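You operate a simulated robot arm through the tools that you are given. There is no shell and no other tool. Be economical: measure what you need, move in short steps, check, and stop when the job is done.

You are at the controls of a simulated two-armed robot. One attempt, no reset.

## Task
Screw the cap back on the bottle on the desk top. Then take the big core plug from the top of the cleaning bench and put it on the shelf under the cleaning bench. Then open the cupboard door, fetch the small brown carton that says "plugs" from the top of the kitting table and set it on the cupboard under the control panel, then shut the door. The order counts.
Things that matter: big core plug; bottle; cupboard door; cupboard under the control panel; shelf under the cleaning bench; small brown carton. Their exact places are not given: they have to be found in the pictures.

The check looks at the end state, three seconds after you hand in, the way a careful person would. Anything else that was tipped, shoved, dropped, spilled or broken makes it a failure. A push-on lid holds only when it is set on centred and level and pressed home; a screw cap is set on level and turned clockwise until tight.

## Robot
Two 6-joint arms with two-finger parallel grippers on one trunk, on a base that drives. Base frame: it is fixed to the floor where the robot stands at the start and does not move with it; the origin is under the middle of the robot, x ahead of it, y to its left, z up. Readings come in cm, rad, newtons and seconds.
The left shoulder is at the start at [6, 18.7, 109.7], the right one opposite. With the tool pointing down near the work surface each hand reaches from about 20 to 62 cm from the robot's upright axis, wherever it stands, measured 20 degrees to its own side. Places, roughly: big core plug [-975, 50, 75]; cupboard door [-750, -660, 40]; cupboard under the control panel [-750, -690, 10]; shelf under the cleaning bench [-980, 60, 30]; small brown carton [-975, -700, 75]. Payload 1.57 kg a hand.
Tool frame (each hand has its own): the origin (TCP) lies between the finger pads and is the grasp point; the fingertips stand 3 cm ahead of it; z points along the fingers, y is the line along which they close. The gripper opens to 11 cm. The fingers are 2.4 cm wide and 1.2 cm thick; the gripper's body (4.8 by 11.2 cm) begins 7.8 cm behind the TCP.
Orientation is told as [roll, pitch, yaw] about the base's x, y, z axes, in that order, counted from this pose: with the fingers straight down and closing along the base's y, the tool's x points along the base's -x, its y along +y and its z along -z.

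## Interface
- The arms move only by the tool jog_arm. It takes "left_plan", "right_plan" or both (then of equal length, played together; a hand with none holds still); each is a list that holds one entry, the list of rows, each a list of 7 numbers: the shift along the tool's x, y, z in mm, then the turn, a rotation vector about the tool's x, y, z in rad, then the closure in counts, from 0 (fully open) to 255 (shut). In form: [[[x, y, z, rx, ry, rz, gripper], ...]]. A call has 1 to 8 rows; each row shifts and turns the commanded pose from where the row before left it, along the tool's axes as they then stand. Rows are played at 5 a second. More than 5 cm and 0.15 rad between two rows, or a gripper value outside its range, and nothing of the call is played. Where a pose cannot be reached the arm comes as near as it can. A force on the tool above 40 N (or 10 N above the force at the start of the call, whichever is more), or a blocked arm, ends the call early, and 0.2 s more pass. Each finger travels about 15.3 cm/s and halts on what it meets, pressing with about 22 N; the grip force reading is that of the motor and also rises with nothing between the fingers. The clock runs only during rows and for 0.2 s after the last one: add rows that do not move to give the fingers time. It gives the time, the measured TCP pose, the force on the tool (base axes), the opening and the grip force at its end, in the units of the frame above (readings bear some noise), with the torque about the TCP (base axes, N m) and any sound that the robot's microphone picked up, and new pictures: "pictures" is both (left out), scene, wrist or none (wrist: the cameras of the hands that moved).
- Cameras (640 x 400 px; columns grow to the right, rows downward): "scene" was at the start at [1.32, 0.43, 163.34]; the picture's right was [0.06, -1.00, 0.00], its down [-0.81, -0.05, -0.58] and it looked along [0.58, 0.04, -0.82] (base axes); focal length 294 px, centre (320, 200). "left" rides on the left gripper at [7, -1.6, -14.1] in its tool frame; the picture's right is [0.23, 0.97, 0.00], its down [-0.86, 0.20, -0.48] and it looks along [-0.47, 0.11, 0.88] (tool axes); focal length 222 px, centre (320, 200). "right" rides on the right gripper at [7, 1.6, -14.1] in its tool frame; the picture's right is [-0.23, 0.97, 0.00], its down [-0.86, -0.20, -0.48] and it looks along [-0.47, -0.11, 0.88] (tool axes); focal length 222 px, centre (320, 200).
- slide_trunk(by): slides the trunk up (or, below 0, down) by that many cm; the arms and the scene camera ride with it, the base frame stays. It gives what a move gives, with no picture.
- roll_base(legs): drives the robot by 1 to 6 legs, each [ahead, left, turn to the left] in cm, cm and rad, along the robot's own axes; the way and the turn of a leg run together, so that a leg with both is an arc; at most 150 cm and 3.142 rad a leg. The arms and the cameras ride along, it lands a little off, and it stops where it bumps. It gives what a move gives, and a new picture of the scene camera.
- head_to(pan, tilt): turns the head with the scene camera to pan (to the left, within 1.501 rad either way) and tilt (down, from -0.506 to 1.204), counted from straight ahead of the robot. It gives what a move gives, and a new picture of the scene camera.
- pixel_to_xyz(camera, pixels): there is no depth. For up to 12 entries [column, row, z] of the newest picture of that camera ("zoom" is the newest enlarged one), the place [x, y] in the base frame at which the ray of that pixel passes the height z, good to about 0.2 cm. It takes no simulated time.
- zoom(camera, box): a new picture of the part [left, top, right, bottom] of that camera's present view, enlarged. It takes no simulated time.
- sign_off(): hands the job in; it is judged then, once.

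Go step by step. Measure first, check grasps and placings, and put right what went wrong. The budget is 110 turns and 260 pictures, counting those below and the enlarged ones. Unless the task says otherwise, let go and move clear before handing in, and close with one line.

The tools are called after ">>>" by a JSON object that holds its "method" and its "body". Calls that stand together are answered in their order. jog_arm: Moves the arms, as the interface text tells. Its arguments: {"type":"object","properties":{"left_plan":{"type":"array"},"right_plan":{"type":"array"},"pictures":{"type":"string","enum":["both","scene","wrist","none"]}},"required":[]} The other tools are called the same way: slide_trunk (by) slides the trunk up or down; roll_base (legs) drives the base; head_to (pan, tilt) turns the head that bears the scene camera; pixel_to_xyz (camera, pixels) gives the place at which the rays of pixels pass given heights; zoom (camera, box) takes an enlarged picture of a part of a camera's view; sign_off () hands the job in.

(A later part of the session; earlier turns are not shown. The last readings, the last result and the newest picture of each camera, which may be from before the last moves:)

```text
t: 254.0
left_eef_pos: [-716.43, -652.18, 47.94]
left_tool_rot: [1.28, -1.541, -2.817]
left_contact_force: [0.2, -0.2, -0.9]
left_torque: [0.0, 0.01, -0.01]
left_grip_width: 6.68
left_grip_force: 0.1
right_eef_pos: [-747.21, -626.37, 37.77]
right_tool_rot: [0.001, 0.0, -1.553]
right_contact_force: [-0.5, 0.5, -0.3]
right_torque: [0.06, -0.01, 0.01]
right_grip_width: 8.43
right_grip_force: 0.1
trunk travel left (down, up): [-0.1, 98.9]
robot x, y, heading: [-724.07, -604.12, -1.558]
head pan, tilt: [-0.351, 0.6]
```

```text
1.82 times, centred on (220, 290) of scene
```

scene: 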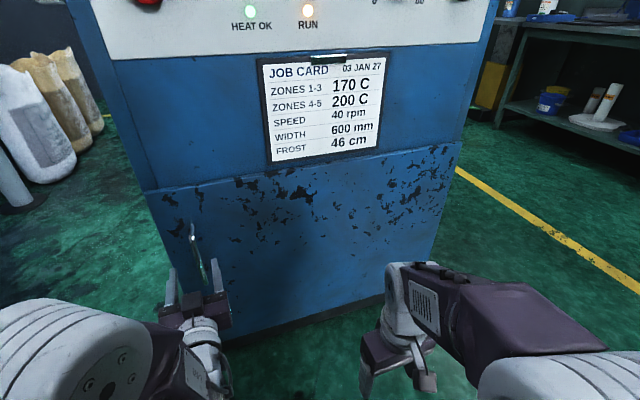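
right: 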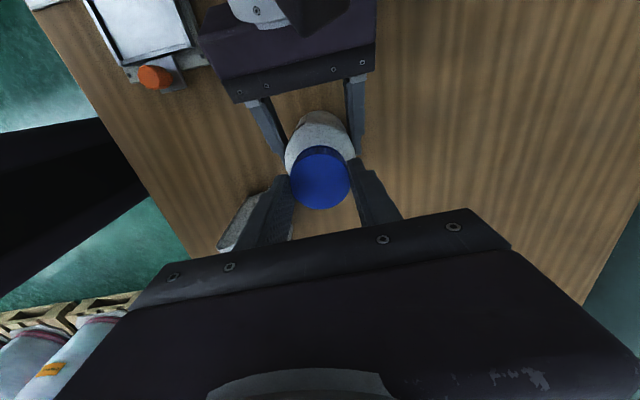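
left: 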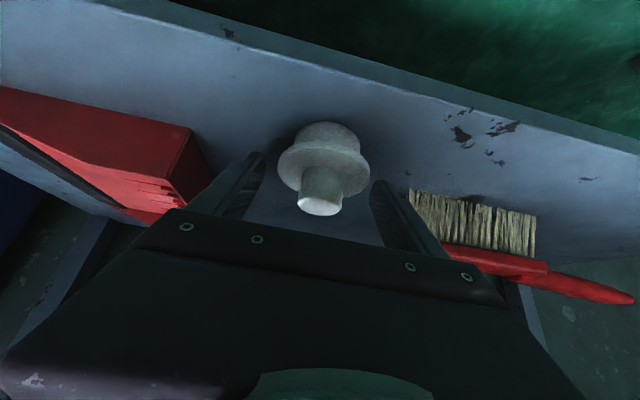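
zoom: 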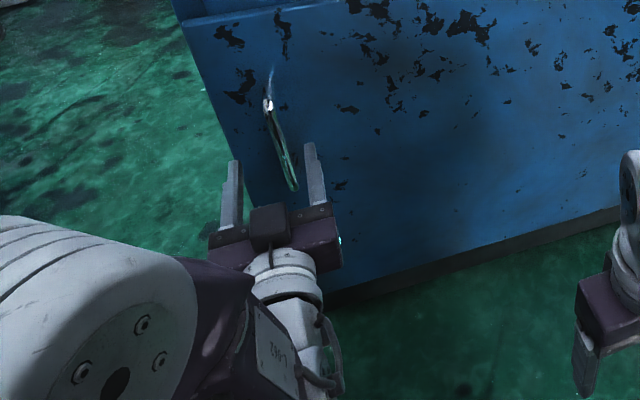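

The handle is between the fingers in both views. I go 6.5 cm ahead and close on it.

>>> {"method": "roll_base", "body": {"legs": [[6.3, 0, 0]]}}

>>> {"method": "jog_arm", "body": {"left_plan": [[[0, 0, 0, 0, 0, 0, 180], [0, 0, 0, 0, 0, 0, 255], [0, 0, 0, 0, 0, 0, 255], [0, 0, 0, 0, 0, 0, 255], [0, 0, 0, 0, 0, 0, 255]]], "pictures": "wrist"}}

```text
t: 255.0
left_eef_pos: [-716.53, -657.34, 47.83]
left_tool_rot: [1.276, -1.537, -2.82]
left_contact_force: [3.1, 8.6, 2.6]
left_torque: [-0.18, 0.17, -0.32]
left_grip_width: 6.44
left_grip_force: 0.1
right_eef_pos: [-747.16, -631.87, 37.78]
right_tool_rot: [-0.003, -0.001, -1.552]
right_contact_force: [-0.4, 0.2, -0.4]
right_torque: [-0.03, -0.03, -0.02]
right_grip_width: 8.4
right_grip_force: 0.0
trunk travel left (down, up): [-0.1, 98.9]
robot x, y, heading: [-723.67, -609.12, -1.556]
head pan, tilt: [-0.351, 0.6]
stopped in leg 1: the force on the tool passed its limit (the readings are from after the stop); the commanded pose is now the measured one
```

scene: 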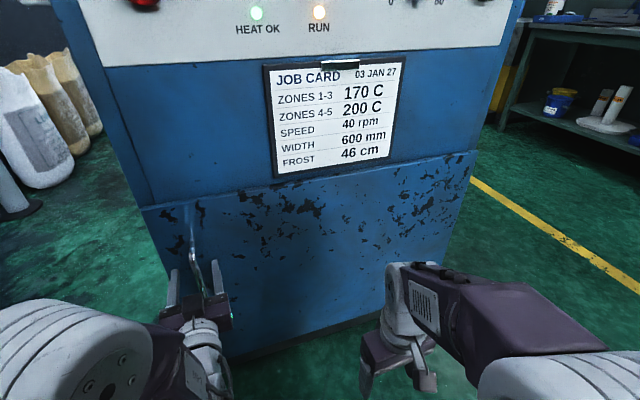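

```text
t: 255.9
left_eef_pos: [-717.04, -657.43, 47.69]
left_tool_rot: [1.189, -1.537, -2.752]
left_contact_force: [-5.6, 0.1, -1.2]
left_torque: [-0.19, 0.86, -0.08]
left_grip_width: 1.42
left_grip_force: 30.5
right_eef_pos: [-747.26, -631.97, 37.72]
right_tool_rot: [0.0, -0.001, -1.556]
right_contact_force: [0.1, 0.3, 0.4]
right_torque: [-0.02, 0.02, 0.04]
right_grip_width: 8.41
right_grip_force: 0.0
trunk travel left (down, up): [-0.1, 98.9]
robot x, y, heading: [-723.8, -609.27, -1.562]
head pan, tilt: [-0.351, 0.6]
stopped in row 4 (left hand): the force on the tool passed its limit (the readings are from after the stop); the commanded pose is now the measured one
```

left: 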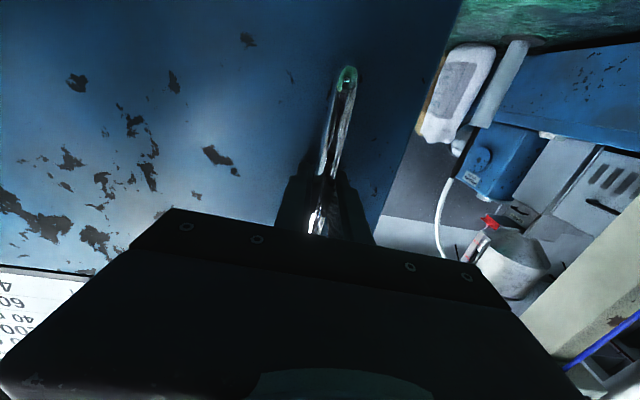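

The handle is gripped (1.4 cm). I swing the whole robot as one body about the hinge in small arcs, checking the force.

>>> {"method": "roll_base", "body": {"legs": [[-5.05, -4.27, 0.08]]}}

```text
t: 256.9
left_eef_pos: [-717.6, -651.86, 47.69]
left_tool_rot: [1.195, -1.538, -2.673]
left_contact_force: [10.2, 1.8, 0.8]
left_torque: [-0.05, 0.74, -0.08]
left_grip_width: 1.43
left_grip_force: 30.6
right_eef_pos: [-749.93, -628.87, 37.91]
right_tool_rot: [-0.001, 0.0, -1.476]
right_contact_force: [-1.0, 0.6, 0.1]
right_torque: [0.02, 0.01, -0.01]
right_grip_width: 8.4
right_grip_force: 0.1
trunk travel left (down, up): [-0.1, 98.9]
robot x, y, heading: [-728.54, -604.89, -1.476]
head pan, tilt: [-0.351, 0.6]
```

scene: 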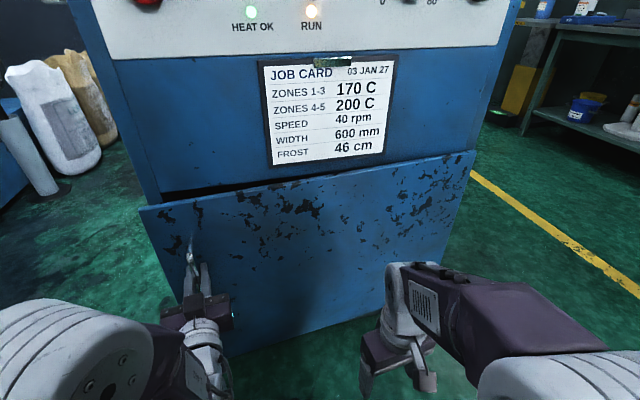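

The door is opening with low force. I go on with three arcs of 0.15 rad.

>>> {"method": "roll_base", "body": {"legs": [[-9.45, -7.75, 0.15], [-9.45, -7.9, 0.15], [-9.45, -7.9, 0.15]]}}

```text
t: 259.9
left_eef_pos: [-729.15, -622.44, 47.68]
left_tool_rot: [1.15, -1.541, -2.169]
left_contact_force: [31.2, 22.7, 4.2]
left_torque: [-0.33, 0.68, -0.36]
left_grip_width: 1.43
left_grip_force: 30.3
right_eef_pos: [-768.42, -615.98, 37.87]
right_tool_rot: [-0.005, -0.002, -1.025]
right_contact_force: [-0.1, -0.4, 0.2]
right_torque: [0.0, 0.0, -0.03]
right_grip_width: 8.42
right_grip_force: 0.0
trunk travel left (down, up): [-0.1, 98.9]
robot x, y, heading: [-759.75, -584.7, -1.028]
head pan, tilt: [-0.351, 0.6]
```

scene: 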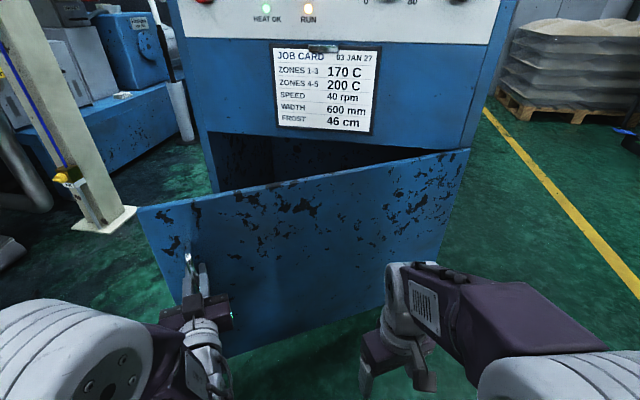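

Door ~30° open; the force is purely radial (38 N), so the path is too tight by a few mm. I ease outward and continue with corrected arcs.

>>> {"method": "roll_base", "body": {"legs": [[0, 0.7, 0], [-9.45, -7.45, 0.15], [-9.45, -7.45, 0.15]]}}

```text
t: 261.2
left_eef_pos: [-731.32, -619.65, 47.71]
left_tool_rot: [1.187, -1.54, -2.174]
left_contact_force: [-0.8, -1.2, -3.3]
left_torque: [-0.81, 0.45, 0.04]
left_grip_width: 1.42
left_grip_force: 30.6
right_eef_pos: [-770.5, -614.6, 37.68]
right_tool_rot: [-0.001, -0.002, -0.974]
right_contact_force: [0.2, 0.3, 0.6]
right_torque: [-0.02, -0.01, 0.04]
right_grip_width: 8.42
right_grip_force: 0.1
trunk travel left (down, up): [-0.1, 98.9]
robot x, y, heading: [-763.21, -583.59, -0.982]
head pan, tilt: [-0.351, 0.6]
stopped in leg 2: the force on the tool passed its limit (the readings are from after the stop); the commanded pose is now the measured one
```

scene: 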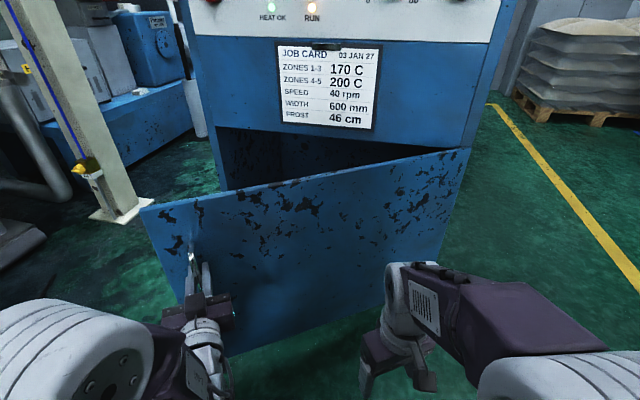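

Pose reset; the grip still holds. Refitting gives the hinge at (-788,-662.6). I continue with the corrected arc.

>>> {"method": "roll_base", "body": {"legs": [[-9.68, -7.75, 0.15], [-9.68, -7.75, 0.15]]}}

```text
t: 263.1
left_eef_pos: [-742.8, -608.12, 47.8]
left_tool_rot: [1.204, -1.541, -1.964]
left_contact_force: [0.4, -1.4, -2.6]
left_torque: [-0.79, 0.37, -0.01]
left_grip_width: 1.42
left_grip_force: 30.8
right_eef_pos: [-781.73, -612.22, 37.92]
right_tool_rot: [-0.002, 0.0, -0.739]
right_contact_force: [-0.4, 0.5, 0.3]
right_torque: [0.0, 0.01, -0.01]
right_grip_width: 8.42
right_grip_force: 0.0
trunk travel left (down, up): [-0.1, 98.9]
robot x, y, heading: [-782.19, -579.76, -0.738]
head pan, tilt: [-0.351, 0.6]
stopped in leg 2: the force on the tool passed its limit (the readings are from after the stop); the commanded pose is now the measured one
```

scene: 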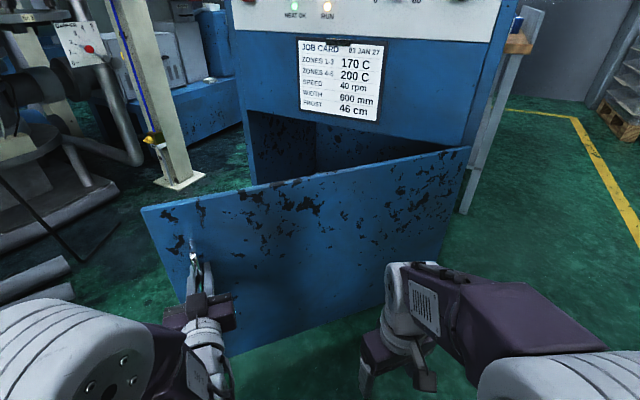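

Door ~47° open, path fits. I continue.

>>> {"method": "roll_base", "body": {"legs": [[-9.82, -7.75, 0.15], [-9.82, -7.75, 0.15]]}}

>>> {"method": "roll_base", "body": {"legs": [[-9.82, -7.75, 0.15], [-9.82, -7.75, 0.15]]}}

```text
t: 265.2
left_eef_pos: [-761.32, -597.82, 47.64]
left_tool_rot: [1.265, -1.536, -1.739]
left_contact_force: [-12.6, -37.4, -6.9]
left_torque: [-0.84, 0.01, 0.65]
left_grip_width: 1.46
left_grip_force: 30.7
right_eef_pos: [-797.2, -612.84, 37.63]
right_tool_rot: [0.001, -0.001, -0.443]
right_contact_force: [-0.3, -1.0, 0.4]
right_torque: [0.0, 0.04, -0.05]
right_grip_width: 8.43
right_grip_force: 0.1
trunk travel left (down, up): [-0.1, 98.9]
robot x, y, heading: [-807.26, -581.78, -0.441]
head pan, tilt: [-0.351, 0.6]
```

scene: 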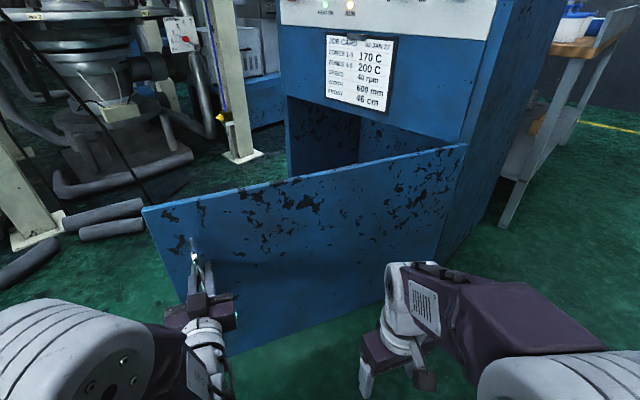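

```text
t: 266.5
left_eef_pos: [-770.9, -595.24, 47.76]
left_tool_rot: [1.213, -1.541, -1.569]
left_contact_force: [-1.4, -2.2, -0.5]
left_torque: [-0.77, 0.25, 0.01]
left_grip_width: 1.42
left_grip_force: 30.5
right_eef_pos: [-803.96, -614.67, 37.79]
right_tool_rot: [-0.002, -0.001, -0.304]
right_contact_force: [-0.1, 1.6, 0.5]
right_torque: [-0.04, -0.01, 0.01]
right_grip_width: 8.41
right_grip_force: 0.2
trunk travel left (down, up): [-0.1, 98.9]
robot x, y, heading: [-818.07, -585.21, -0.307]
head pan, tilt: [-0.351, 0.6]
stopped in leg 1: the force on the tool passed its limit (the readings are from after the stop); the commanded pose is now the measured one
```

scene: 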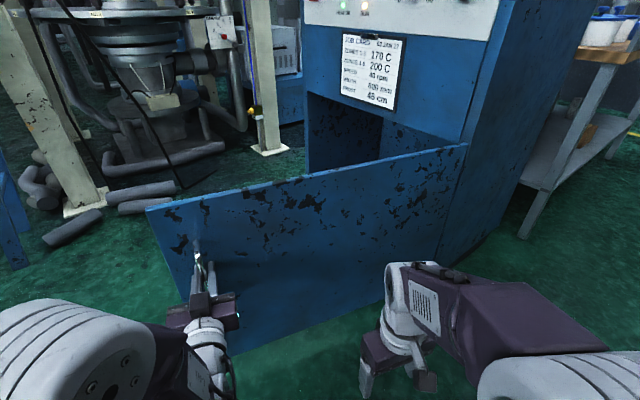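

Door ~72° open. Two or three more arcs, slightly tighter.

>>> {"method": "roll_base", "body": {"legs": [[-9.7, -8.1, 0.15], [-9.7, -8.1, 0.15]]}}

```text
t: 268.1
left_eef_pos: [-781.76, -593.94, 47.71]
left_tool_rot: [1.225, -1.541, -1.435]
left_contact_force: [0.1, -2.1, -4.1]
left_torque: [-0.91, -0.31, 0.12]
left_grip_width: 1.47
left_grip_force: 30.4
right_eef_pos: [-811.39, -618.11, 37.79]
right_tool_rot: [-0.002, 0.0, -0.143]
right_contact_force: [-0.4, -0.1, -0.3]
right_torque: [0.02, 0.01, 0.0]
right_grip_width: 8.42
right_grip_force: 0.1
trunk travel left (down, up): [-0.1, 98.9]
robot x, y, heading: [-830.17, -591.38, -0.146]
head pan, tilt: [-0.351, 0.6]
stopped in leg 2: the force on the tool passed its limit (the readings are from after the stop); the commanded pose is now the measured one
```

scene: 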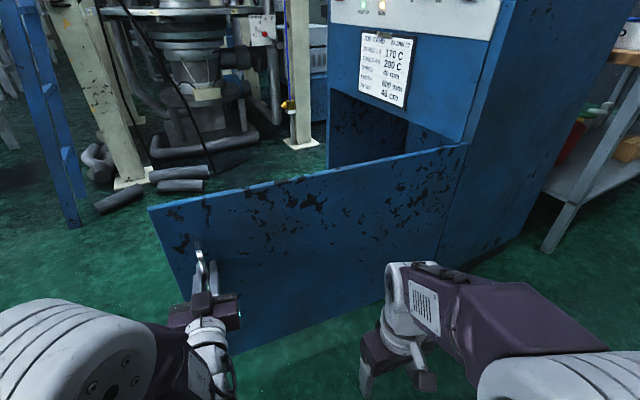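

~80°. One more pull.

>>> {"method": "roll_base", "body": {"legs": [[-9.8, -7.9, 0.15], [-4.9, -3.9, 0.075]]}}

```text
t: 269.5
left_eef_pos: [-792.2, -594.3, 47.71]
left_tool_rot: [1.209, -1.544, -1.287]
left_contact_force: [0.5, -1.2, 0.0]
left_torque: [-0.78, 0.15, 0.12]
left_grip_width: 1.44
left_grip_force: 30.6
right_eef_pos: [-818.05, -622.02, 37.78]
right_tool_rot: [-0.003, 0.001, 0.002]
right_contact_force: [-0.4, -0.9, -0.4]
right_torque: [0.03, 0.0, 0.0]
right_grip_width: 8.42
right_grip_force: 0.1
trunk travel left (down, up): [-0.1, 98.9]
robot x, y, heading: [-840.4, -598.34, 0.0]
head pan, tilt: [-0.351, 0.6]
stopped in leg 1: the force on the tool passed its limit (the readings are from after the stop); the commanded pose is now the measured one
```

scene: 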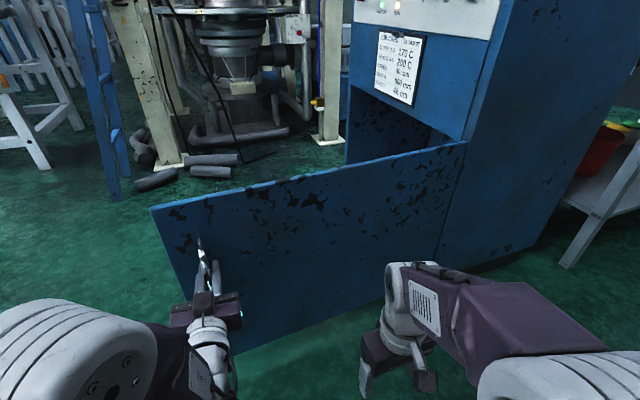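

The door is open ~89°. I let go of the handle and back off.

>>> {"method": "jog_arm", "body": {"left_plan": [[[0, 0, 0, 0, 0, 0, 150], [0, 0, 0, 0, 0, 0, 100], [0, 0, 0, 0, 0, 0, 100]]], "pictures": "none"}}

>>> {"method": "roll_base", "body": {"legs": [[-25, 0, 0]]}}

>>> {"method": "slide_trunk", "body": {"by": 40}}

>>> {"method": "slide_trunk", "body": {"by": 32}}

>>> {"method": "head_to", "body": {"pan": -1.2, "tilt": 0.5}}

```text
t: 270.3
left_eef_pos: [-792.18, -594.35, 47.67]
left_tool_rot: [1.24, -1.541, -1.314]
left_contact_force: [-0.1, 0.4, 0.0]
left_torque: [-0.02, -0.01, 0.0]
left_grip_width: 6.67
left_grip_force: 0.0
right_eef_pos: [-818.03, -621.93, 37.78]
right_tool_rot: [-0.002, -0.003, 0.002]
right_contact_force: [0.6, -0.7, -0.1]
right_torque: [-0.03, 0.0, 0.03]
right_grip_width: 8.42
right_grip_force: 0.0
trunk travel left (down, up): [-0.1, 98.9]
robot x, y, heading: [-840.32, -598.4, -0.005]
head pan, tilt: [-0.351, 0.6]
```

```text
t: 272.1
left_eef_pos: [-817.48, -594.37, 47.82]
left_tool_rot: [1.238, -1.54, -1.316]
left_contact_force: [-0.4, 0.4, 0.9]
left_torque: [0.0, 0.06, 0.02]
left_grip_width: 6.69
left_grip_force: 0.1
right_eef_pos: [-843.27, -621.81, 37.8]
right_tool_rot: [-0.001, -0.004, 0.0]
right_contact_force: [0.3, 0.0, -0.5]
right_torque: [-0.03, 0.02, 0.0]
right_grip_width: 8.41
right_grip_force: 0.0
trunk travel left (down, up): [-0.1, 98.9]
robot x, y, heading: [-865.31, -598.36, -0.006]
head pan, tilt: [-0.351, 0.6]
```

scene: 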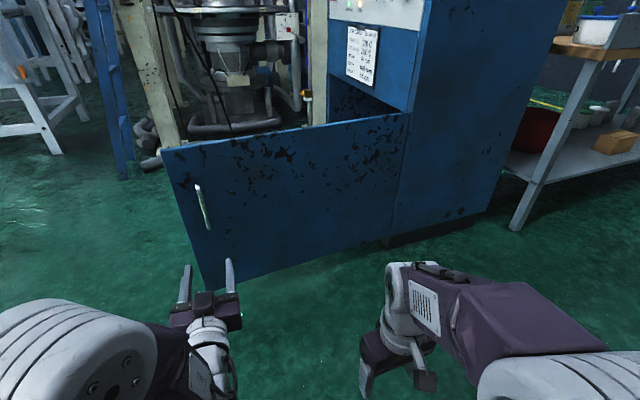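

```text
t: 275.9
left_eef_pos: [-817.36, -594.36, 87.69]
left_tool_rot: [1.237, -1.542, -1.316]
left_contact_force: [-0.3, -0.3, 0.4]
left_torque: [0.01, 0.02, -0.04]
left_grip_width: 6.69
left_grip_force: 0.0
right_eef_pos: [-843.23, -621.99, 77.75]
right_tool_rot: [-0.001, -0.003, -0.003]
right_contact_force: [0.0, -0.4, 0.4]
right_torque: [0.02, -0.01, 0.01]
right_grip_width: 8.43
right_grip_force: 0.1
trunk travel left (down, up): [-40.1, 58.9]
robot x, y, heading: [-865.93, -598.32, -0.004]
head pan, tilt: [-0.351, 0.6]
```

```text
t: 279.1
left_eef_pos: [-817.24, -594.26, 119.86]
left_tool_rot: [1.237, -1.541, -1.317]
left_contact_force: [-0.3, -0.3, -0.3]
left_torque: [0.02, -0.02, -0.01]
left_grip_width: 6.69
left_grip_force: 0.1
right_eef_pos: [-843.28, -622.03, 109.7]
right_tool_rot: [-0.002, -0.002, -0.002]
right_contact_force: [-0.4, 0.0, 0.3]
right_torque: [0.0, -0.02, -0.02]
right_grip_width: 8.44
right_grip_force: 0.0
trunk travel left (down, up): [-72.1, 26.9]
robot x, y, heading: [-865.46, -598.42, -0.009]
head pan, tilt: [-0.351, 0.6]
```

```text
t: 280.3
left_eef_pos: [-817.27, -594.26, 119.56]
left_tool_rot: [1.237, -1.541, -1.316]
left_contact_force: [0.0, -1.2, -0.5]
left_torque: [0.01, 0.0, 0.01]
left_grip_width: 6.69
left_grip_force: 0.0
right_eef_pos: [-843.26, -621.92, 109.77]
right_tool_rot: [-0.001, -0.002, -0.001]
right_contact_force: [-0.3, 0.6, -0.4]
right_torque: [0.05, -0.01, -0.01]
right_grip_width: 8.38
right_grip_force: 0.0
trunk travel left (down, up): [-72.1, 26.9]
robot x, y, heading: [-865.69, -598.01, -0.007]
head pan, tilt: [-1.201, 0.499]
```

scene: 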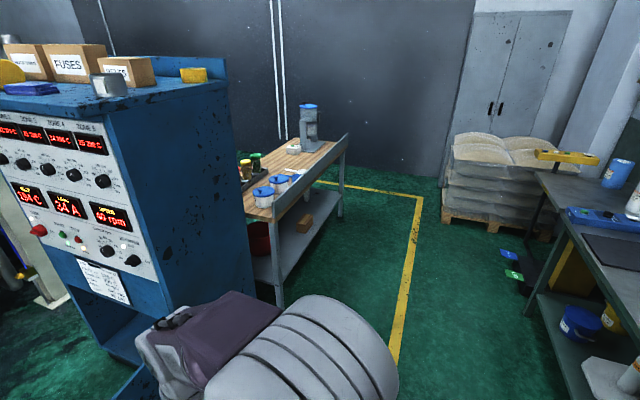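

The door stays open. Now the carton: I fold the left hand to a forward tilt of ~0.5 rad, turn to face the kitting table and look.

>>> {"method": "jog_arm", "body": {"left_plan": [[[0, 0, 0, 0, 0.134, 0, 60], [0, 0, 0, 0, 0.134, 0, 60], [0, 0, 0, 0, 0.134, 0, 60], [0, 0, 0, 0, 0.134, 0, 60], [0, 0, 0, 0, 0.134, 0, 60], [0, 0, 0, 0, 0.134, 0, 60], [0, 0, 0, 0, 0.134, 0, 60], [0, 0, 0, 0, 0.134, 0, 60]]], "pictures": "none"}}

>>> {"method": "roll_base", "body": {"legs": [[0, 0, 1.575], [0, 0, 1.575], [0, 100, 0], [18, 0, 0]]}}

>>> {"method": "head_to", "body": {"pan": 0.0, "tilt": 0.7}}

>>> {"method": "zoom", "body": {"camera": "scene", "box": [200, 100, 460, 300]}}

```text
t: 282.1
left_eef_pos: [-817.17, -594.33, 119.83]
left_tool_rot: [0.031, -0.487, -0.095]
left_contact_force: [-1.0, 0.1, 0.0]
left_torque: [0.02, -0.01, 0.02]
left_grip_width: 8.43
left_grip_force: 0.2
right_eef_pos: [-843.1, -621.9, 109.66]
right_tool_rot: [-0.001, 0.0, -0.002]
right_contact_force: [-0.8, -0.4, -0.1]
right_torque: [-0.05, 0.03, -0.02]
right_grip_width: 8.4
right_grip_force: 0.0
trunk travel left (down, up): [-72.1, 26.9]
robot x, y, heading: [-865.41, -598.31, -0.003]
head pan, tilt: [-1.201, 0.499]
```

```text
t: 296.2
left_eef_pos: [-927.13, -705.41, 119.94]
left_tool_rot: [0.034, -0.491, 3.086]
left_contact_force: [0.8, 0.2, -0.2]
left_torque: [0.03, 0.04, 0.02]
left_grip_width: 8.42
left_grip_force: 0.0
right_eef_pos: [-902.46, -676.92, 109.81]
right_tool_rot: [-0.003, -0.003, -3.105]
right_contact_force: [0.2, 0.0, 0.4]
right_torque: [0.02, 0.02, 0.01]
right_grip_width: 8.42
right_grip_force: 0.0
trunk travel left (down, up): [-72.1, 26.9]
robot x, y, heading: [-879.53, -699.79, -3.107]
head pan, tilt: [-1.201, 0.499]
```

scene: 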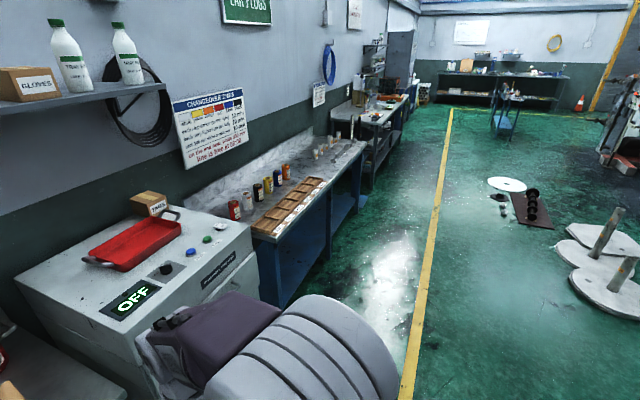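

```text
t: 297.6
left_eef_pos: [-927.45, -705.51, 119.76]
left_tool_rot: [0.034, -0.488, 3.087]
left_contact_force: [-0.1, -1.2, 0.5]
left_torque: [-0.01, -0.01, 0.01]
left_grip_width: 8.42
left_grip_force: 0.0
right_eef_pos: [-902.61, -676.93, 109.71]
right_tool_rot: [-0.002, -0.002, -3.104]
right_contact_force: [-0.5, 0.9, 0.2]
right_torque: [0.03, 0.02, 0.0]
right_grip_width: 8.42
right_grip_force: 0.0
trunk travel left (down, up): [-72.1, 26.9]
robot x, y, heading: [-879.45, -699.86, -3.103]
head pan, tilt: [0.0, 0.7]
```

scene: 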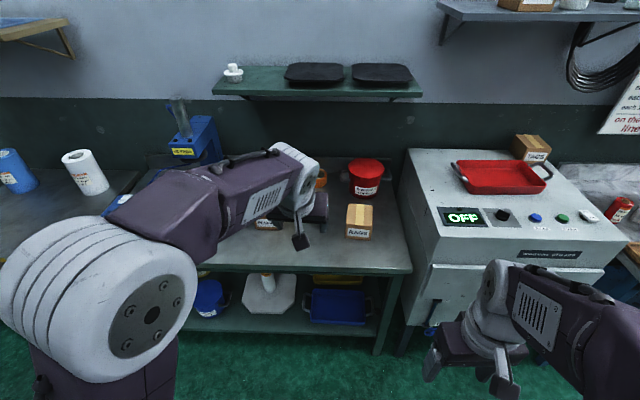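

```text
2.00 times, centred on (330, 200) of scene
```

zoom: 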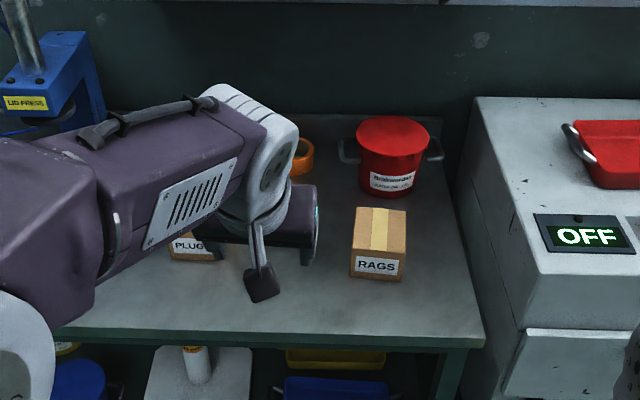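

"PLUGS" is the carton at zoom (193,248), partly hidden by my left hand; "RAGS" is the other one. I draw the left hand back to see it fully.

>>> {"method": "jog_arm", "body": {"left_plan": [[[44, -10, 0, 0, 0, 0, 60], [44, -10, 0, 0, 0, 0, 60], [30, -10, -20, 0, 0, 0, 60]]], "pictures": "none"}}

>>> {"method": "head_to", "body": {"pan": 0.15, "tilt": 0.75}}

>>> {"method": "zoom", "body": {"camera": "scene", "box": [220, 120, 420, 245]}}

>>> {"method": "zoom", "body": {"camera": "left", "box": [0, 0, 640, 400]}}

```text
t: 298.4
left_eef_pos: [-915.84, -703.06, 115.98]
left_tool_rot: [0.032, -0.491, 3.089]
left_contact_force: [0.8, 0.4, -0.9]
left_torque: [-0.01, 0.03, 0.0]
left_grip_width: 8.4
left_grip_force: 0.0
right_eef_pos: [-902.45, -676.88, 109.76]
right_tool_rot: [-0.003, -0.001, -3.103]
right_contact_force: [-0.2, 0.0, -0.4]
right_torque: [0.0, 0.02, 0.01]
right_grip_width: 8.42
right_grip_force: 0.0
trunk travel left (down, up): [-72.1, 26.9]
robot x, y, heading: [-879.75, -699.69, -3.105]
head pan, tilt: [0.0, 0.7]
```

```text
t: 299.1
left_eef_pos: [-916.04, -703.11, 116.08]
left_tool_rot: [0.033, -0.489, 3.087]
left_contact_force: [0.1, 0.2, -0.9]
left_torque: [0.0, -0.01, 0.02]
left_grip_width: 8.39
left_grip_force: 0.0
right_eef_pos: [-902.58, -676.84, 109.78]
right_tool_rot: [-0.003, -0.001, -3.102]
right_contact_force: [0.1, -0.3, 0.0]
right_torque: [-0.01, -0.02, 0.01]
right_grip_width: 8.4
right_grip_force: 0.1
trunk travel left (down, up): [-72.1, 26.9]
robot x, y, heading: [-879.81, -699.93, -3.106]
head pan, tilt: [0.15, 0.75]
```

scene: 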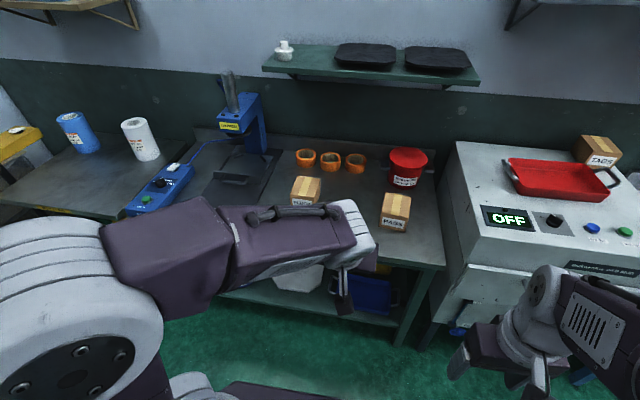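

```text
3.20 times, centred on (320, 182) of scene
```

zoom: 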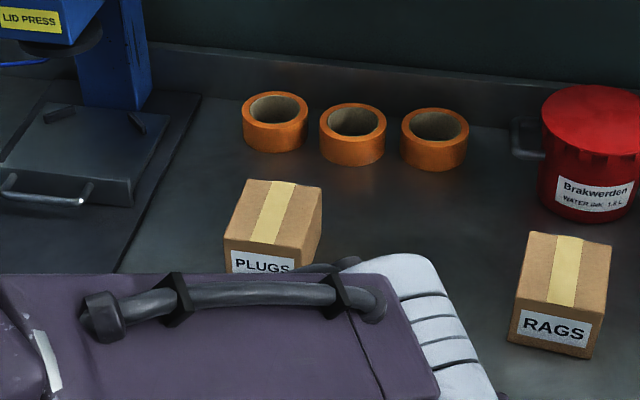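

```text
1.00 times, centred on (320, 200) of left
```

zoom: 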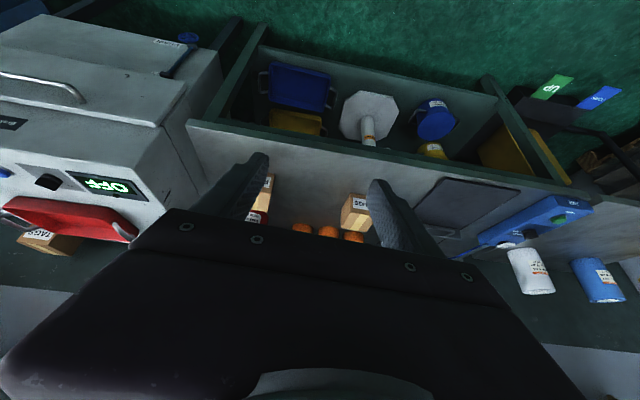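

I compute the carton's top corners and get the table height from its front-right corner in both views.

>>> {"method": "pixel_to_xyz", "body": {"camera": "scene", "pixels": [[443, 264, 76], [443, 264, 82], [295.9, 175.75, 84], [320.6, 177.6, 84], [314.7, 196.4, 84], [290, 194.5, 84], [295.9, 175.75, 90], [320.6, 177.6, 90], [314.7, 196.4, 90], [290, 194.5, 90], [380, 225.5, 76], [380, 225.5, 82]]}}

>>> {"method": "pixel_to_xyz", "body": {"camera": "zoom", "pixels": [[188, 121, 76], [188, 121, 82], [346, 197, 76], [346, 197, 82], [346, 197, 86], [343, 226, 84], [343, 226, 90], [275, 176, 76], [275, 176, 82], [371, 199, 76], [371, 199, 82]]}}

>>> {"method": "zoom", "body": {"camera": "left", "box": [240, 150, 400, 250]}}

```text
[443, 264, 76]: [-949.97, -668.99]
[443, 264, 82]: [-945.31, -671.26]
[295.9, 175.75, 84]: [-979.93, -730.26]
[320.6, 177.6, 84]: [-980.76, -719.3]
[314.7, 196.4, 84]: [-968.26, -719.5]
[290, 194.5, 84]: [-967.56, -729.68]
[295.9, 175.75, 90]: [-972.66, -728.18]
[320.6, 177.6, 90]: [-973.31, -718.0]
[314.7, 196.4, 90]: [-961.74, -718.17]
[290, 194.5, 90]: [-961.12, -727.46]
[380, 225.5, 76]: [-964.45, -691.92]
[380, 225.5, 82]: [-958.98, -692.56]
```

```text
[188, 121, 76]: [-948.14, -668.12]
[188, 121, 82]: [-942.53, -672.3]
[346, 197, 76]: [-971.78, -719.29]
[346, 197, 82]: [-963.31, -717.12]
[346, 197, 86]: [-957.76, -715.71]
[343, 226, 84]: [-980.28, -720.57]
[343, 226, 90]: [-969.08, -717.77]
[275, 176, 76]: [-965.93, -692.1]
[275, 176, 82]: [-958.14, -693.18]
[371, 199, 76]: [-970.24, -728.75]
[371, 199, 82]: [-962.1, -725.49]
```

```text
4.00 times, centred on (320, 200) of left
```

zoom: 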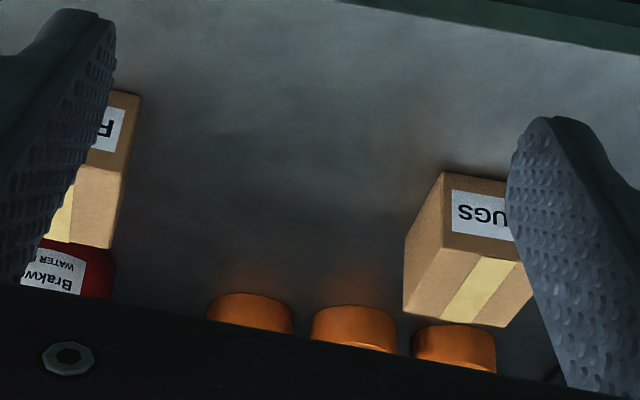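

Carton: x -964…-976, y -718.6…-728.7, z ≈80–87.5 (10 cm wide, so the hand must be fully open). I drive in, line up the hand's yaw, and bring it above the carton.

>>> {"method": "slide_trunk", "body": {"by": -3}}

>>> {"method": "roll_base", "body": {"legs": [[0, 14, 0], [38, 0, 0]]}}

>>> {"method": "jog_arm", "body": {"left_plan": [[[0, 0, 0, -0.026, 0, -0.11, 0], [-9.4, 6.7, 39, 0, 0, 0, 0], [-9.4, 6.7, 39, 0, 0, 0, 0], [-9.4, 6.7, 39, 0, 0, 0, 0], [-9.4, 6.7, 39, 0, 0, 0, 0], [-9.4, 6.7, 39, 0, 0, 0, 0], [-9.4, 6.7, 39, 0, 0, 0, 0], [0, 0, 0, 0, 0, 0, 0]]]}}

>>> {"method": "zoom", "body": {"camera": "left", "box": [200, 60, 440, 260]}}

>>> {"method": "zoom", "body": {"camera": "scene", "box": [240, 160, 400, 300]}}

```text
t: 299.9
left_eef_pos: [-915.99, -703.08, 112.98]
left_tool_rot: [0.033, -0.489, 3.087]
left_contact_force: [-0.2, 0.3, -0.5]
left_torque: [-0.03, 0.02, -0.01]
left_grip_width: 8.42
left_grip_force: 0.0
right_eef_pos: [-902.55, -676.84, 106.68]
right_tool_rot: [-0.002, -0.003, -3.103]
right_contact_force: [0.2, -0.2, 0.9]
right_torque: [0.0, 0.02, 0.03]
right_grip_width: 8.46
right_grip_force: 0.0
trunk travel left (down, up): [-69.1, 29.9]
robot x, y, heading: [-879.27, -699.89, -3.107]
head pan, tilt: [0.15, 0.75]
```

```text
t: 303.2
left_eef_pos: [-953.16, -718.79, 113.08]
left_tool_rot: [0.035, -0.49, 3.092]
left_contact_force: [-0.3, -0.5, 0.2]
left_torque: [0.01, -0.04, 0.01]
left_grip_width: 8.42
left_grip_force: 0.0
right_eef_pos: [-939.93, -692.54, 106.82]
right_tool_rot: [-0.001, -0.002, -3.098]
right_contact_force: [-0.5, 0.1, 1.2]
right_torque: [0.01, 0.0, 0.01]
right_grip_width: 8.42
right_grip_force: 0.0
trunk travel left (down, up): [-69.1, 29.9]
robot x, y, heading: [-916.73, -715.26, -3.1]
head pan, tilt: [0.15, 0.75]
```

scene: 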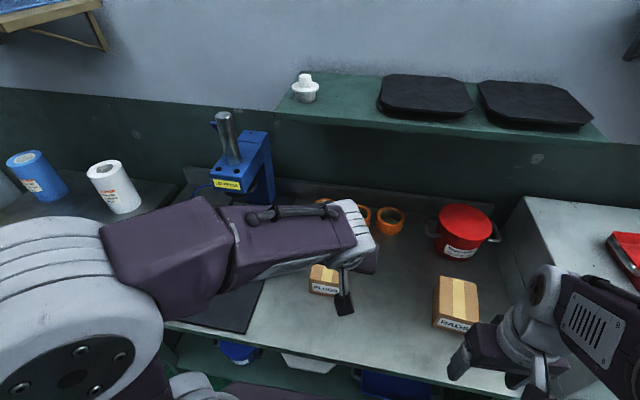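

```text
t: 305.0
left_eef_pos: [-968.72, -724.34, 94.85]
left_tool_rot: [0.001, -0.49, -3.064]
left_contact_force: [-0.9, 1.3, -0.2]
left_torque: [-0.01, 0.02, -0.03]
left_grip_width: 10.97
left_grip_force: 0.1
right_eef_pos: [-939.79, -692.65, 106.68]
right_tool_rot: [-0.002, -0.002, -3.097]
right_contact_force: [-0.1, -0.3, -0.2]
right_torque: [0.02, 0.05, 0.01]
right_grip_width: 8.41
right_grip_force: 0.2
trunk travel left (down, up): [-69.1, 29.9]
robot x, y, heading: [-916.58, -715.2, -3.103]
head pan, tilt: [0.15, 0.75]
```

scene: 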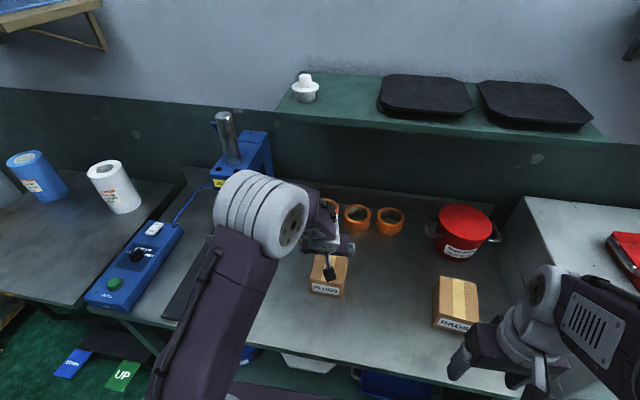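
left: 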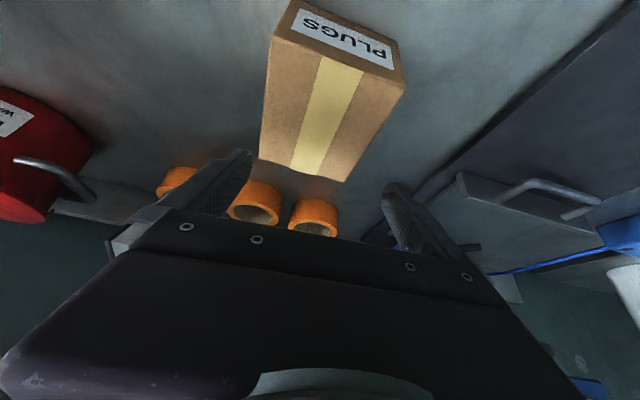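

```text
2.00 times, centred on (320, 160) of left
```

zoom: 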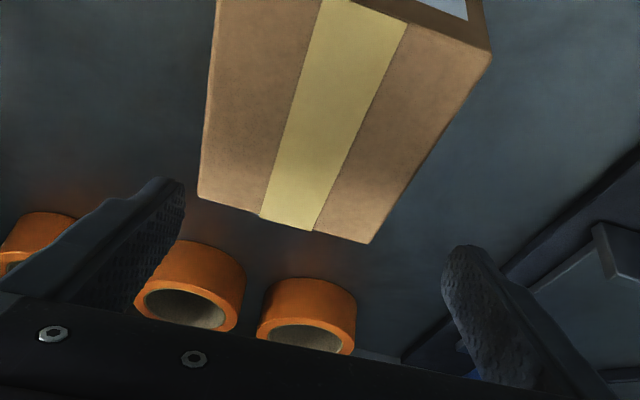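

```text
2.86 times, centred on (320, 230) of scene
```

zoom: 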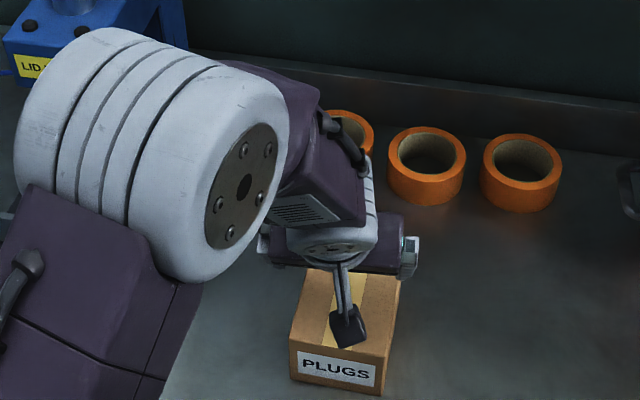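

Reachable. The carton appears behind (nearer than) the fingers in the left view; I measure its top corners from this picture.

>>> {"method": "pixel_to_xyz", "body": {"camera": "left", "pixels": [[274, 38, 86], [274, 38, 88], [403, 88, 86], [403, 88, 88], [259, 155, 86], [259, 155, 88], [345, 181, 86], [345, 181, 88]]}}

>>> {"method": "pixel_to_xyz", "body": {"camera": "scene", "pixels": [[309.9, 282.3, 86], [309.9, 282.3, 88], [344, 289, 86], [344, 289, 88], [310.5, 293, 80], [342, 298.5, 80], [349, 256, 86], [349, 256, 88]]}}

```text
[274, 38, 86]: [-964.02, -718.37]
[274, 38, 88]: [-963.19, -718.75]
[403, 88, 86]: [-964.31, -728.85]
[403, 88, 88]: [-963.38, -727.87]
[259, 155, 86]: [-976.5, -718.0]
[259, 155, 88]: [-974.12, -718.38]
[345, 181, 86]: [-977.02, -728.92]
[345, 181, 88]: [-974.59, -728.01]
```

```text
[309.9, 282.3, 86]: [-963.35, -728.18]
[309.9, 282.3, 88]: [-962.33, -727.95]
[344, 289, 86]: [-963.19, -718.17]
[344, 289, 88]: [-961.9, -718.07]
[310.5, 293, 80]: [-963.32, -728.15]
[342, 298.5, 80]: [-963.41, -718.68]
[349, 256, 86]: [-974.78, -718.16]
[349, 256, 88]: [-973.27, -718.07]
```

Both views agree: carton centre (-969.6,-723.35), top 86.7, 10 cm wide, aligned with the table. I correct yaw and sideways by 1 cm, go down and close.

>>> {"method": "jog_arm", "body": {"left_plan": [[[0, -10, 0, 0.047, 0, 0.088, 0], [0, 0, 0, 0, 0, 0, 0], [14, 0, 26, 0, 0, 0, 0], [14, 0, 26, 0, 0, 0, 0], [14, 0, 26, 0, 0, 0, 0], [4, 0, 8, 0, 0, 0, 0], [0, 0, 0, 0, 0, 0, 255], [0, 0, 0, 0, 0, 0, 255]]]}}

>>> {"method": "zoom", "body": {"camera": "scene", "box": [240, 160, 400, 300]}}

```text
t: 306.8
left_eef_pos: [-969.02, -722.94, 85.33]
left_tool_rot: [0.0, -0.491, 3.117]
left_contact_force: [-2.3, -1.2, 5.0]
left_torque: [-0.23, -0.33, -0.22]
left_grip_width: 10.0
left_grip_force: 22.0
right_eef_pos: [-939.92, -692.6, 106.78]
right_tool_rot: [-0.002, -0.001, -3.099]
right_contact_force: [-0.1, 0.1, 0.9]
right_torque: [0.0, 0.05, -0.02]
right_grip_width: 8.42
right_grip_force: 0.1
trunk travel left (down, up): [-69.1, 29.9]
robot x, y, heading: [-916.71, -715.21, -3.106]
head pan, tilt: [0.15, 0.75]
```

scene: 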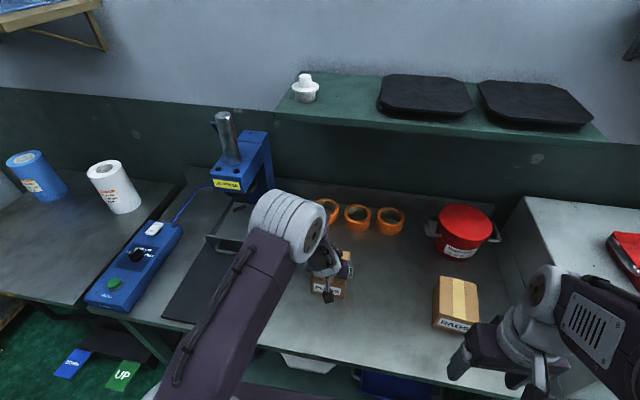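
left: 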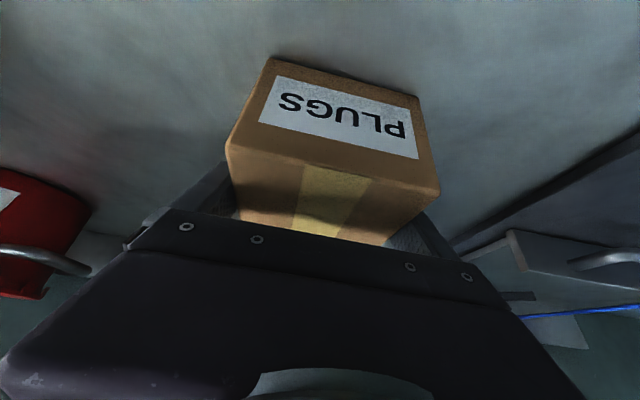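

```text
2.86 times, centred on (320, 230) of scene
```

zoom: 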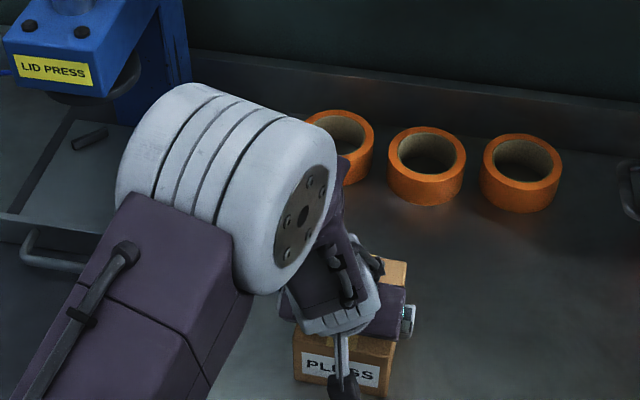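

Carton gripped (10.0 cm). I lift it, back away, go round and face the open cupboard, with the carton carried above the door's height.

>>> {"method": "jog_arm", "body": {"left_plan": [[[-9.4, 0, -17.6, 0, 0, 0, 255], [-14, 0, -26.5, 0, 0, 0, 255], [0, 0, 0, 0, 0, 0, 255]]], "pictures": "wrist"}}

>>> {"method": "roll_base", "body": {"legs": [[-65, 0, 0], [0, -100, 0], [0, -96, 0], [0, 0, 1.53], [0, 120, 0]]}}

>>> {"method": "head_to", "body": {"pan": 0.0, "tilt": 0.55}}

>>> {"method": "zoom", "body": {"camera": "scene", "box": [180, 120, 480, 320]}}

```text
t: 307.6
left_eef_pos: [-968.95, -722.82, 90.13]
left_tool_rot: [0.001, -0.49, 3.116]
left_contact_force: [0.2, -0.3, -3.5]
left_torque: [-0.03, -0.03, -0.01]
left_grip_width: 9.99
left_grip_force: 22.3
right_eef_pos: [-939.91, -692.52, 106.76]
right_tool_rot: [-0.002, 0.0, -3.098]
right_contact_force: [0.2, -0.1, 0.9]
right_torque: [0.0, -0.01, 0.0]
right_grip_width: 8.41
right_grip_force: 0.1
trunk travel left (down, up): [-69.1, 29.9]
robot x, y, heading: [-916.84, -715.03, -3.105]
head pan, tilt: [0.15, 0.75]
```

left: 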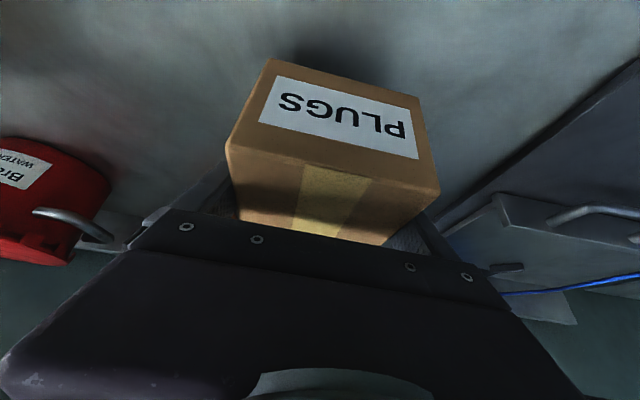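

```text
t: 330.0
left_eef_pos: [-738.68, -568.83, 90.22]
left_tool_rot: [-0.002, -0.491, -1.639]
left_contact_force: [-0.3, -0.2, -4.6]
left_torque: [0.03, 0.0, 0.01]
left_grip_width: 9.97
left_grip_force: 21.7
right_eef_pos: [-767.55, -538.48, 106.71]
right_tool_rot: [-0.002, -0.001, -1.573]
right_contact_force: [0.2, -0.2, 0.7]
right_torque: [0.02, 0.01, -0.02]
right_grip_width: 8.42
right_grip_force: 0.0
trunk travel left (down, up): [-69.1, 29.9]
robot x, y, heading: [-743.72, -516.41, -1.581]
head pan, tilt: [0.15, 0.75]
```

scene: 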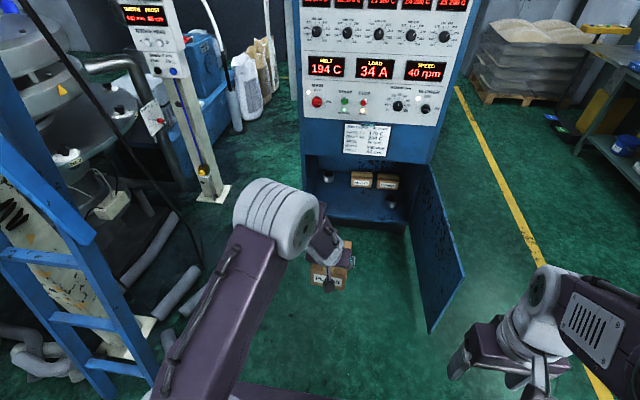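

```text
t: 330.7
left_eef_pos: [-738.76, -568.71, 90.18]
left_tool_rot: [0.002, -0.491, -1.64]
left_contact_force: [0.1, -1.2, -4.3]
left_torque: [0.0, 0.01, -0.05]
left_grip_width: 9.98
left_grip_force: 21.9
right_eef_pos: [-767.66, -538.36, 106.76]
right_tool_rot: [-0.002, 0.0, -1.576]
right_contact_force: [-0.1, -0.1, 0.0]
right_torque: [0.01, 0.0, 0.01]
right_grip_width: 8.41
right_grip_force: 0.1
trunk travel left (down, up): [-69.1, 29.9]
robot x, y, heading: [-743.45, -516.12, -1.581]
head pan, tilt: [0.0, 0.55]
```

scene: 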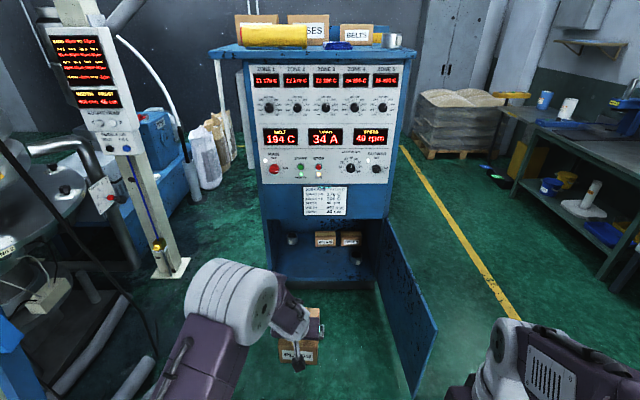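

```text
2.00 times, centred on (330, 220) of scene
```

zoom: 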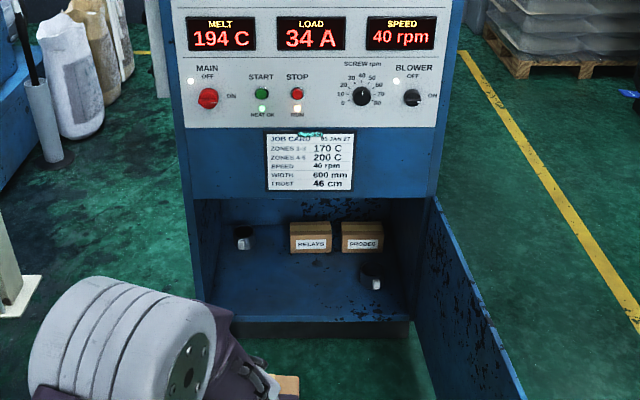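

The cupboard holds two cartons at the back, and small items at left back and right. I measure the free floor inside.

>>> {"method": "pixel_to_xyz", "body": {"camera": "zoom", "pixels": [[300, 320, 8], [300, 320, 11], [362, 285, 10], [382, 290, 10], [244, 250, 10], [292, 253, 10], [330, 253, 10], [207, 318, 9], [412, 318, 9], [515, 398, 8], [436, 205, 60], [225, 318, 10]]}}

>>> {"method": "slide_trunk", "body": {"by": -40}}

>>> {"method": "slide_trunk", "body": {"by": -22}}

>>> {"method": "head_to", "body": {"pan": 0.0, "tilt": 0.3}}

>>> {"method": "zoom", "body": {"camera": "scene", "box": [180, 150, 480, 350]}}

```text
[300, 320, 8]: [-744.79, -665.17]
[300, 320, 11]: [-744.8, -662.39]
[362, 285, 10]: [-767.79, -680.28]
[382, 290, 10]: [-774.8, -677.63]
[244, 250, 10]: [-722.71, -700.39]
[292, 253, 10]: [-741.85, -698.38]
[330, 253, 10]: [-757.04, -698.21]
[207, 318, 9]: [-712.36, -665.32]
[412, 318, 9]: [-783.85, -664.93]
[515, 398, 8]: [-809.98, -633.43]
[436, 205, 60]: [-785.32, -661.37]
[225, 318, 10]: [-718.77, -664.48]
```

```text
t: 334.5
left_eef_pos: [-738.8, -568.74, 50.12]
left_tool_rot: [0.001, -0.491, -1.64]
left_contact_force: [-0.5, 0.1, -4.8]
left_torque: [0.02, -0.01, 0.01]
left_grip_width: 9.98
left_grip_force: 21.9
right_eef_pos: [-767.66, -538.42, 66.82]
right_tool_rot: [-0.002, 0.0, -1.575]
right_contact_force: [0.7, -0.2, -0.6]
right_torque: [0.03, 0.0, -0.01]
right_grip_width: 8.43
right_grip_force: 0.0
trunk travel left (down, up): [-29.1, 69.9]
robot x, y, heading: [-743.45, -516.46, -1.574]
head pan, tilt: [0.0, 0.55]
```

```text
t: 336.9
left_eef_pos: [-738.67, -568.67, 28.29]
left_tool_rot: [0.001, -0.491, -1.642]
left_contact_force: [-0.9, 0.1, -5.0]
left_torque: [-0.01, -0.03, -0.01]
left_grip_width: 9.98
left_grip_force: 21.6
right_eef_pos: [-767.58, -538.42, 44.62]
right_tool_rot: [-0.001, 0.0, -1.574]
right_contact_force: [0.3, -0.2, 1.0]
right_torque: [0.02, 0.0, -0.04]
right_grip_width: 8.39
right_grip_force: 0.0
trunk travel left (down, up): [-7.1, 91.9]
robot x, y, heading: [-743.75, -516.49, -1.581]
head pan, tilt: [0.0, 0.55]
```

```text
t: 337.6
left_eef_pos: [-738.76, -568.65, 28.16]
left_tool_rot: [0.001, -0.491, -1.641]
left_contact_force: [0.1, 0.5, -4.5]
left_torque: [0.01, 0.02, 0.02]
left_grip_width: 10.01
left_grip_force: 22.2
right_eef_pos: [-767.64, -538.39, 44.78]
right_tool_rot: [-0.001, 0.0, -1.575]
right_contact_force: [0.5, -0.3, 0.3]
right_torque: [0.0, 0.02, 0.03]
right_grip_width: 8.44
right_grip_force: 0.1
trunk travel left (down, up): [-7.1, 91.9]
robot x, y, heading: [-743.58, -515.89, -1.577]
head pan, tilt: [0.0, 0.3]
```

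scene: 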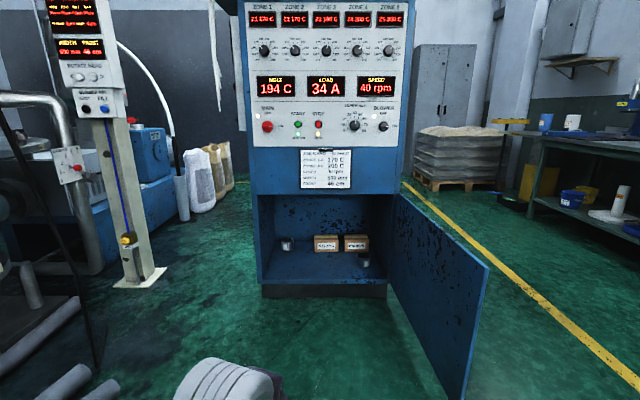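

```text
2.00 times, centred on (330, 250) of scene
```

zoom: 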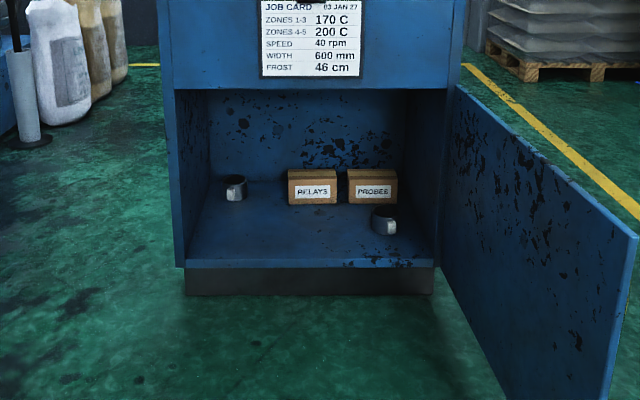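

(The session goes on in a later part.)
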